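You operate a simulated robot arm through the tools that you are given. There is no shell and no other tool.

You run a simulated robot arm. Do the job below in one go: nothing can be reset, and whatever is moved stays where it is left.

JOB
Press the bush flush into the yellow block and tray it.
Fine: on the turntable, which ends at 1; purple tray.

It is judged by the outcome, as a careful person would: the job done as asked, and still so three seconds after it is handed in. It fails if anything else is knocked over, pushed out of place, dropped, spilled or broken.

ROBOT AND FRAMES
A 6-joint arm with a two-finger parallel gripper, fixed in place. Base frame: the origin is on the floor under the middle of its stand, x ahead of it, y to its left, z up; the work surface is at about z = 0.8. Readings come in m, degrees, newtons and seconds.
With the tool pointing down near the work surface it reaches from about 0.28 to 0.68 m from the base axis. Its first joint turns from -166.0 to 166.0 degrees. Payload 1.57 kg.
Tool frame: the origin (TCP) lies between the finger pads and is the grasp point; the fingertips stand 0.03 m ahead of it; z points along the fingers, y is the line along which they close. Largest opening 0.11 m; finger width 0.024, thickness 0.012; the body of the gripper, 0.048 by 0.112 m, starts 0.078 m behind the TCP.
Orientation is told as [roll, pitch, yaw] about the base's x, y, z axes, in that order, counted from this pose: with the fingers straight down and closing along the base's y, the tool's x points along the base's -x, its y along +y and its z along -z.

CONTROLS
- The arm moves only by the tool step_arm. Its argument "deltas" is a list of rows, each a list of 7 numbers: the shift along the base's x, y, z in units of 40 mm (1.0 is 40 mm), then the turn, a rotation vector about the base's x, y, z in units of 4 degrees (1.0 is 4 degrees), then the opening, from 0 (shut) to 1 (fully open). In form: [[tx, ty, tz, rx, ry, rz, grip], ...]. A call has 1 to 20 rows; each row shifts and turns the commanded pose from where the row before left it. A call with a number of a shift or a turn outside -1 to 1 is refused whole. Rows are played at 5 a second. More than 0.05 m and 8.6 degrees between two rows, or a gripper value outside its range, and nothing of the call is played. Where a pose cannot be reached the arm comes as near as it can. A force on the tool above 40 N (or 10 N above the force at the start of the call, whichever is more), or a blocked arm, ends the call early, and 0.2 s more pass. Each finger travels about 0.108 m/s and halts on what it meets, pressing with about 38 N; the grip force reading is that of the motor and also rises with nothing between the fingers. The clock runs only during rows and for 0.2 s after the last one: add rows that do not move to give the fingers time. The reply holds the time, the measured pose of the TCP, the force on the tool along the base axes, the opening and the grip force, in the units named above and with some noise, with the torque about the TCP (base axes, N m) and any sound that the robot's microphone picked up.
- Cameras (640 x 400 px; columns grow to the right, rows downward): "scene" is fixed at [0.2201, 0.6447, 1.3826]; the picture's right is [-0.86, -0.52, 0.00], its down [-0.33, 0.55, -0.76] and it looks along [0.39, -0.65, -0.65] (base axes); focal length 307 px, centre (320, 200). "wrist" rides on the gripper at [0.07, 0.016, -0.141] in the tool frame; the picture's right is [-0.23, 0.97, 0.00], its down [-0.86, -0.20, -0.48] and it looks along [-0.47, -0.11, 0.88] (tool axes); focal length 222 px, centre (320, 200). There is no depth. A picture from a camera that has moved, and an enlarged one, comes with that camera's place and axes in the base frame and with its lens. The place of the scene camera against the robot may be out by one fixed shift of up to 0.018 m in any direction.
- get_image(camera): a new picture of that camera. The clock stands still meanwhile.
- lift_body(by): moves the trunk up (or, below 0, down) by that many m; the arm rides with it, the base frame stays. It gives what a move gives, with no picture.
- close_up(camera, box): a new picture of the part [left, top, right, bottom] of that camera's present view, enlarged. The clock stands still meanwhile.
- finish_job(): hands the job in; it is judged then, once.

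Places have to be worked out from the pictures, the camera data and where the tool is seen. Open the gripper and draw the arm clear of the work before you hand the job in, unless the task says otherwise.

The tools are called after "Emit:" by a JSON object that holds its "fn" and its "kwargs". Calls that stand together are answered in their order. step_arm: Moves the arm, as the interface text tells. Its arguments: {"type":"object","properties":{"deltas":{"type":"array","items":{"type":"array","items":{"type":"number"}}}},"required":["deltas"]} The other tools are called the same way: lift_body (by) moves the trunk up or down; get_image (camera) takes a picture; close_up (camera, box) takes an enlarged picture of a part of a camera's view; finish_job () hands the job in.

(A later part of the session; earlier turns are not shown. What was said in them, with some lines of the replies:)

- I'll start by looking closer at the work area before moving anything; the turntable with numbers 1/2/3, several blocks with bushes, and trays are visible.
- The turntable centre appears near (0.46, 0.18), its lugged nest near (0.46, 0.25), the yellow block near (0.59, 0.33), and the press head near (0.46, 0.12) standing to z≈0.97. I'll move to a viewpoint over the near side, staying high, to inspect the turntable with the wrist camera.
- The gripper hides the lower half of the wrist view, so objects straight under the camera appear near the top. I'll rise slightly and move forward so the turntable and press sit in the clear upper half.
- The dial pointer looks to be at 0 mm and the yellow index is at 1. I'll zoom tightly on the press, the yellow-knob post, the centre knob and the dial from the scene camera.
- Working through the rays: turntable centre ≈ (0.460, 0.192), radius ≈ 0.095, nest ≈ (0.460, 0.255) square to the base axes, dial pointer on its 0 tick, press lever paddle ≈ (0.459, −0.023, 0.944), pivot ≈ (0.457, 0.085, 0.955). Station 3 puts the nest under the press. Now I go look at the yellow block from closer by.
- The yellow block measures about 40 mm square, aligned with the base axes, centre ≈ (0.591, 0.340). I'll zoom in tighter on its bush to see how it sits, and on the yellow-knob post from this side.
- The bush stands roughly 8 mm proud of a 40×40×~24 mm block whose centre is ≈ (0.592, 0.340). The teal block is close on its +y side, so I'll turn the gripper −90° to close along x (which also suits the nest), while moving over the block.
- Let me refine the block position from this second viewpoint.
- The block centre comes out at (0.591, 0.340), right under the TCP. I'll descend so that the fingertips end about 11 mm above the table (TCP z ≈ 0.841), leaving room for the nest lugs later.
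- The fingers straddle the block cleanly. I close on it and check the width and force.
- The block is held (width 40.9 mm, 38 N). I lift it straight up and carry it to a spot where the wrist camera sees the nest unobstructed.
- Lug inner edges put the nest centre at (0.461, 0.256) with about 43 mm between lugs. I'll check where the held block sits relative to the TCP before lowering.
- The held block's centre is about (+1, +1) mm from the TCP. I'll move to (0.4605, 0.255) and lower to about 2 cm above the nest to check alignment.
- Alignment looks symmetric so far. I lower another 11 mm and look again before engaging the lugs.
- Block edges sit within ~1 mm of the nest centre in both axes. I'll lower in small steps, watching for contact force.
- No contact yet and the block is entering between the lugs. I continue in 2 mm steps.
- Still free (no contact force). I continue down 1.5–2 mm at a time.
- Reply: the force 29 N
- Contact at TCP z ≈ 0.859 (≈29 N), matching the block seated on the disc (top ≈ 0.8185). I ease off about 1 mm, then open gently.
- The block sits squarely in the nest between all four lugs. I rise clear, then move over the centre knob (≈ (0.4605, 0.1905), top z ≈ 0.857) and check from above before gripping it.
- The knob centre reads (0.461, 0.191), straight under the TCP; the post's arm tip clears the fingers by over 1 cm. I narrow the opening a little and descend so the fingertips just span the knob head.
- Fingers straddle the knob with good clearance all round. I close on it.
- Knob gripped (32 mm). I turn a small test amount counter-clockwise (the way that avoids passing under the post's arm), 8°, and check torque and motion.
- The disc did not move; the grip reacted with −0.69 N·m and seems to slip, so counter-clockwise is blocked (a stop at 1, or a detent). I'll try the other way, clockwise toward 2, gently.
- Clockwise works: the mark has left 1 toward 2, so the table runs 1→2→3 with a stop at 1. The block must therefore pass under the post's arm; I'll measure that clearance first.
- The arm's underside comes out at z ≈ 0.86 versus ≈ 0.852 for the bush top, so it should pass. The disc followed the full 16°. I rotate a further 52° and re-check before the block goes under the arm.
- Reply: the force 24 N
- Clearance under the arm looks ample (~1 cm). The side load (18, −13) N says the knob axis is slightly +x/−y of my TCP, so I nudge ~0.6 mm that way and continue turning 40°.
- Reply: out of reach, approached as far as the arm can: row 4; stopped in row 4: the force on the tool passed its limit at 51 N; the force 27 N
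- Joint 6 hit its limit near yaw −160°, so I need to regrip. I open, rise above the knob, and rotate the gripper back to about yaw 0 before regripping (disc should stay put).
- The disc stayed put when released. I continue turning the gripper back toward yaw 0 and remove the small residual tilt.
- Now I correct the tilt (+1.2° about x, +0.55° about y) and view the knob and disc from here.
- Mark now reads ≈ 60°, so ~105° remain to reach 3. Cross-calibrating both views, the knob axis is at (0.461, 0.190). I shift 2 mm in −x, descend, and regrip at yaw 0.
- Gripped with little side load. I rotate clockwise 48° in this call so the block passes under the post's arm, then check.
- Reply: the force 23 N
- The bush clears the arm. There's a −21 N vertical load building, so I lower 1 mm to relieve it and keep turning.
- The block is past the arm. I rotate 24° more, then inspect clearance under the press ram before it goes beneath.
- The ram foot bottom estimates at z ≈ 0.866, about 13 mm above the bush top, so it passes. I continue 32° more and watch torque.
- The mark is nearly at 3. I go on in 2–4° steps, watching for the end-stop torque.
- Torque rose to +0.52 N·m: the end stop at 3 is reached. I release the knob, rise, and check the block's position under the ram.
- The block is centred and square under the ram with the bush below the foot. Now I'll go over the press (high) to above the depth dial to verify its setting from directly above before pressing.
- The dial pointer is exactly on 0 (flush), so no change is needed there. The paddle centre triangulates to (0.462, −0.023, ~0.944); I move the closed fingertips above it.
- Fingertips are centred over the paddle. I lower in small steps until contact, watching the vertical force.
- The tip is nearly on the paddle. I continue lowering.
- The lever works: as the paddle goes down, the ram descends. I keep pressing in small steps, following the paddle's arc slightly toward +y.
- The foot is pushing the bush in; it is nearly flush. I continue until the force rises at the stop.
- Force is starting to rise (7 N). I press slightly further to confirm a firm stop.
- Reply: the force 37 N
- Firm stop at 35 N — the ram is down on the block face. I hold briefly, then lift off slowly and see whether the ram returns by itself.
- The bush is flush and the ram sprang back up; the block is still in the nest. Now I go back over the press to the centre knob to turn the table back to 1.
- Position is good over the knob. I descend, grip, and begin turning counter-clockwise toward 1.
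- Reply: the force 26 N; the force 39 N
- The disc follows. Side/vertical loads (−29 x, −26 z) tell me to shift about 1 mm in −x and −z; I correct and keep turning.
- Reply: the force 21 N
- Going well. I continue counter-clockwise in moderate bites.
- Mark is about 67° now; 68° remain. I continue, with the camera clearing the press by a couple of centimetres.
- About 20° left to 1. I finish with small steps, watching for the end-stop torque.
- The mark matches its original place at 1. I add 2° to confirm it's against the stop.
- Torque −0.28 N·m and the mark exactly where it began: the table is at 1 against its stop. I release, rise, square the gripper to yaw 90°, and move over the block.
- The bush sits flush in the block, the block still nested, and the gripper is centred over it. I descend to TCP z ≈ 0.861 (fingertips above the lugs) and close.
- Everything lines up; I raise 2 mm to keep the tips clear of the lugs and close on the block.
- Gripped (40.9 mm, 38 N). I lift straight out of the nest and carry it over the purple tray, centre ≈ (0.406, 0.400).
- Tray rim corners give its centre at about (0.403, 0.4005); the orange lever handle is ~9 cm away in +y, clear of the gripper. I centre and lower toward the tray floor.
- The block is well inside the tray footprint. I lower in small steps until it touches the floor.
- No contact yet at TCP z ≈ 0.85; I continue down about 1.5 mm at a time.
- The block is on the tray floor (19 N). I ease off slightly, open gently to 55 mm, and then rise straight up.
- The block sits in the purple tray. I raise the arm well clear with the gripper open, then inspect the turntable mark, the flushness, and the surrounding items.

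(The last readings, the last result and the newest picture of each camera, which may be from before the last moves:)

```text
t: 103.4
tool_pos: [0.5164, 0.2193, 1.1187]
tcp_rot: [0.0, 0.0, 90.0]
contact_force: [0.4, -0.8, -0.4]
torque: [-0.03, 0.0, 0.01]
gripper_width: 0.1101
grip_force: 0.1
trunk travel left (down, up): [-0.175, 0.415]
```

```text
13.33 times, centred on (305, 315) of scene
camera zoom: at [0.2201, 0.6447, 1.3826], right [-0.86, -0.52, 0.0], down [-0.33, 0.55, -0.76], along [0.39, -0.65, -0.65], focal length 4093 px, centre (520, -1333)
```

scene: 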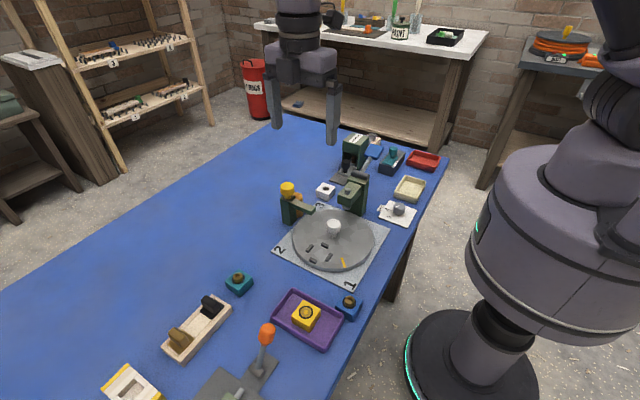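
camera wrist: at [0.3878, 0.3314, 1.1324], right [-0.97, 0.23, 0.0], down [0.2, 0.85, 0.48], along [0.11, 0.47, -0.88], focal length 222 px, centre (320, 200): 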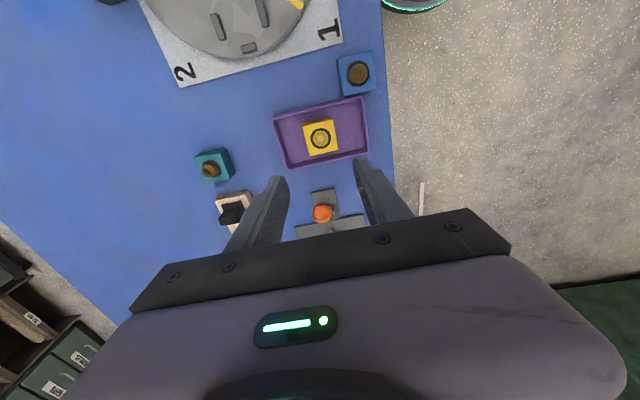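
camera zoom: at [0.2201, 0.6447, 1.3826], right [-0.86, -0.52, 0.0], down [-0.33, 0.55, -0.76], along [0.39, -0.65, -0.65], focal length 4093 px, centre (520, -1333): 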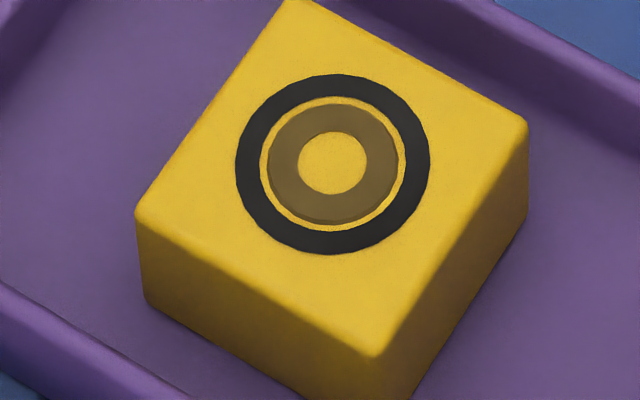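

The bush is flush, and the block lies flat in the purple tray. The turntable mark is back exactly at 1, the press has returned, and nothing else has shifted. The arm is clear with the gripper open, so I hand the job in.

Emit:
{"fn": "finish_job", "kwargs": {}}

```text
The job is handed in.
```

The bush is pressed flush into the yellow block and the block is in the purple tray. I pressed it on the turntable at station 3, with the depth dial at 0 mm where I found it.

- **Pressing:** the ram came to a firm stop on the block at about 35 N and sprang back when I let go. The close-up afterwards shows the bush level with the block's top face.
- **Turntable:** it only turns between 1 and 3 by way of 2, with a stop at each end. It is back at 1, with the yellow mark where it started.
- **Surroundings:** in the last pictures nothing else looked moved or knocked over. The gripper is open and the arm is clear of the work.
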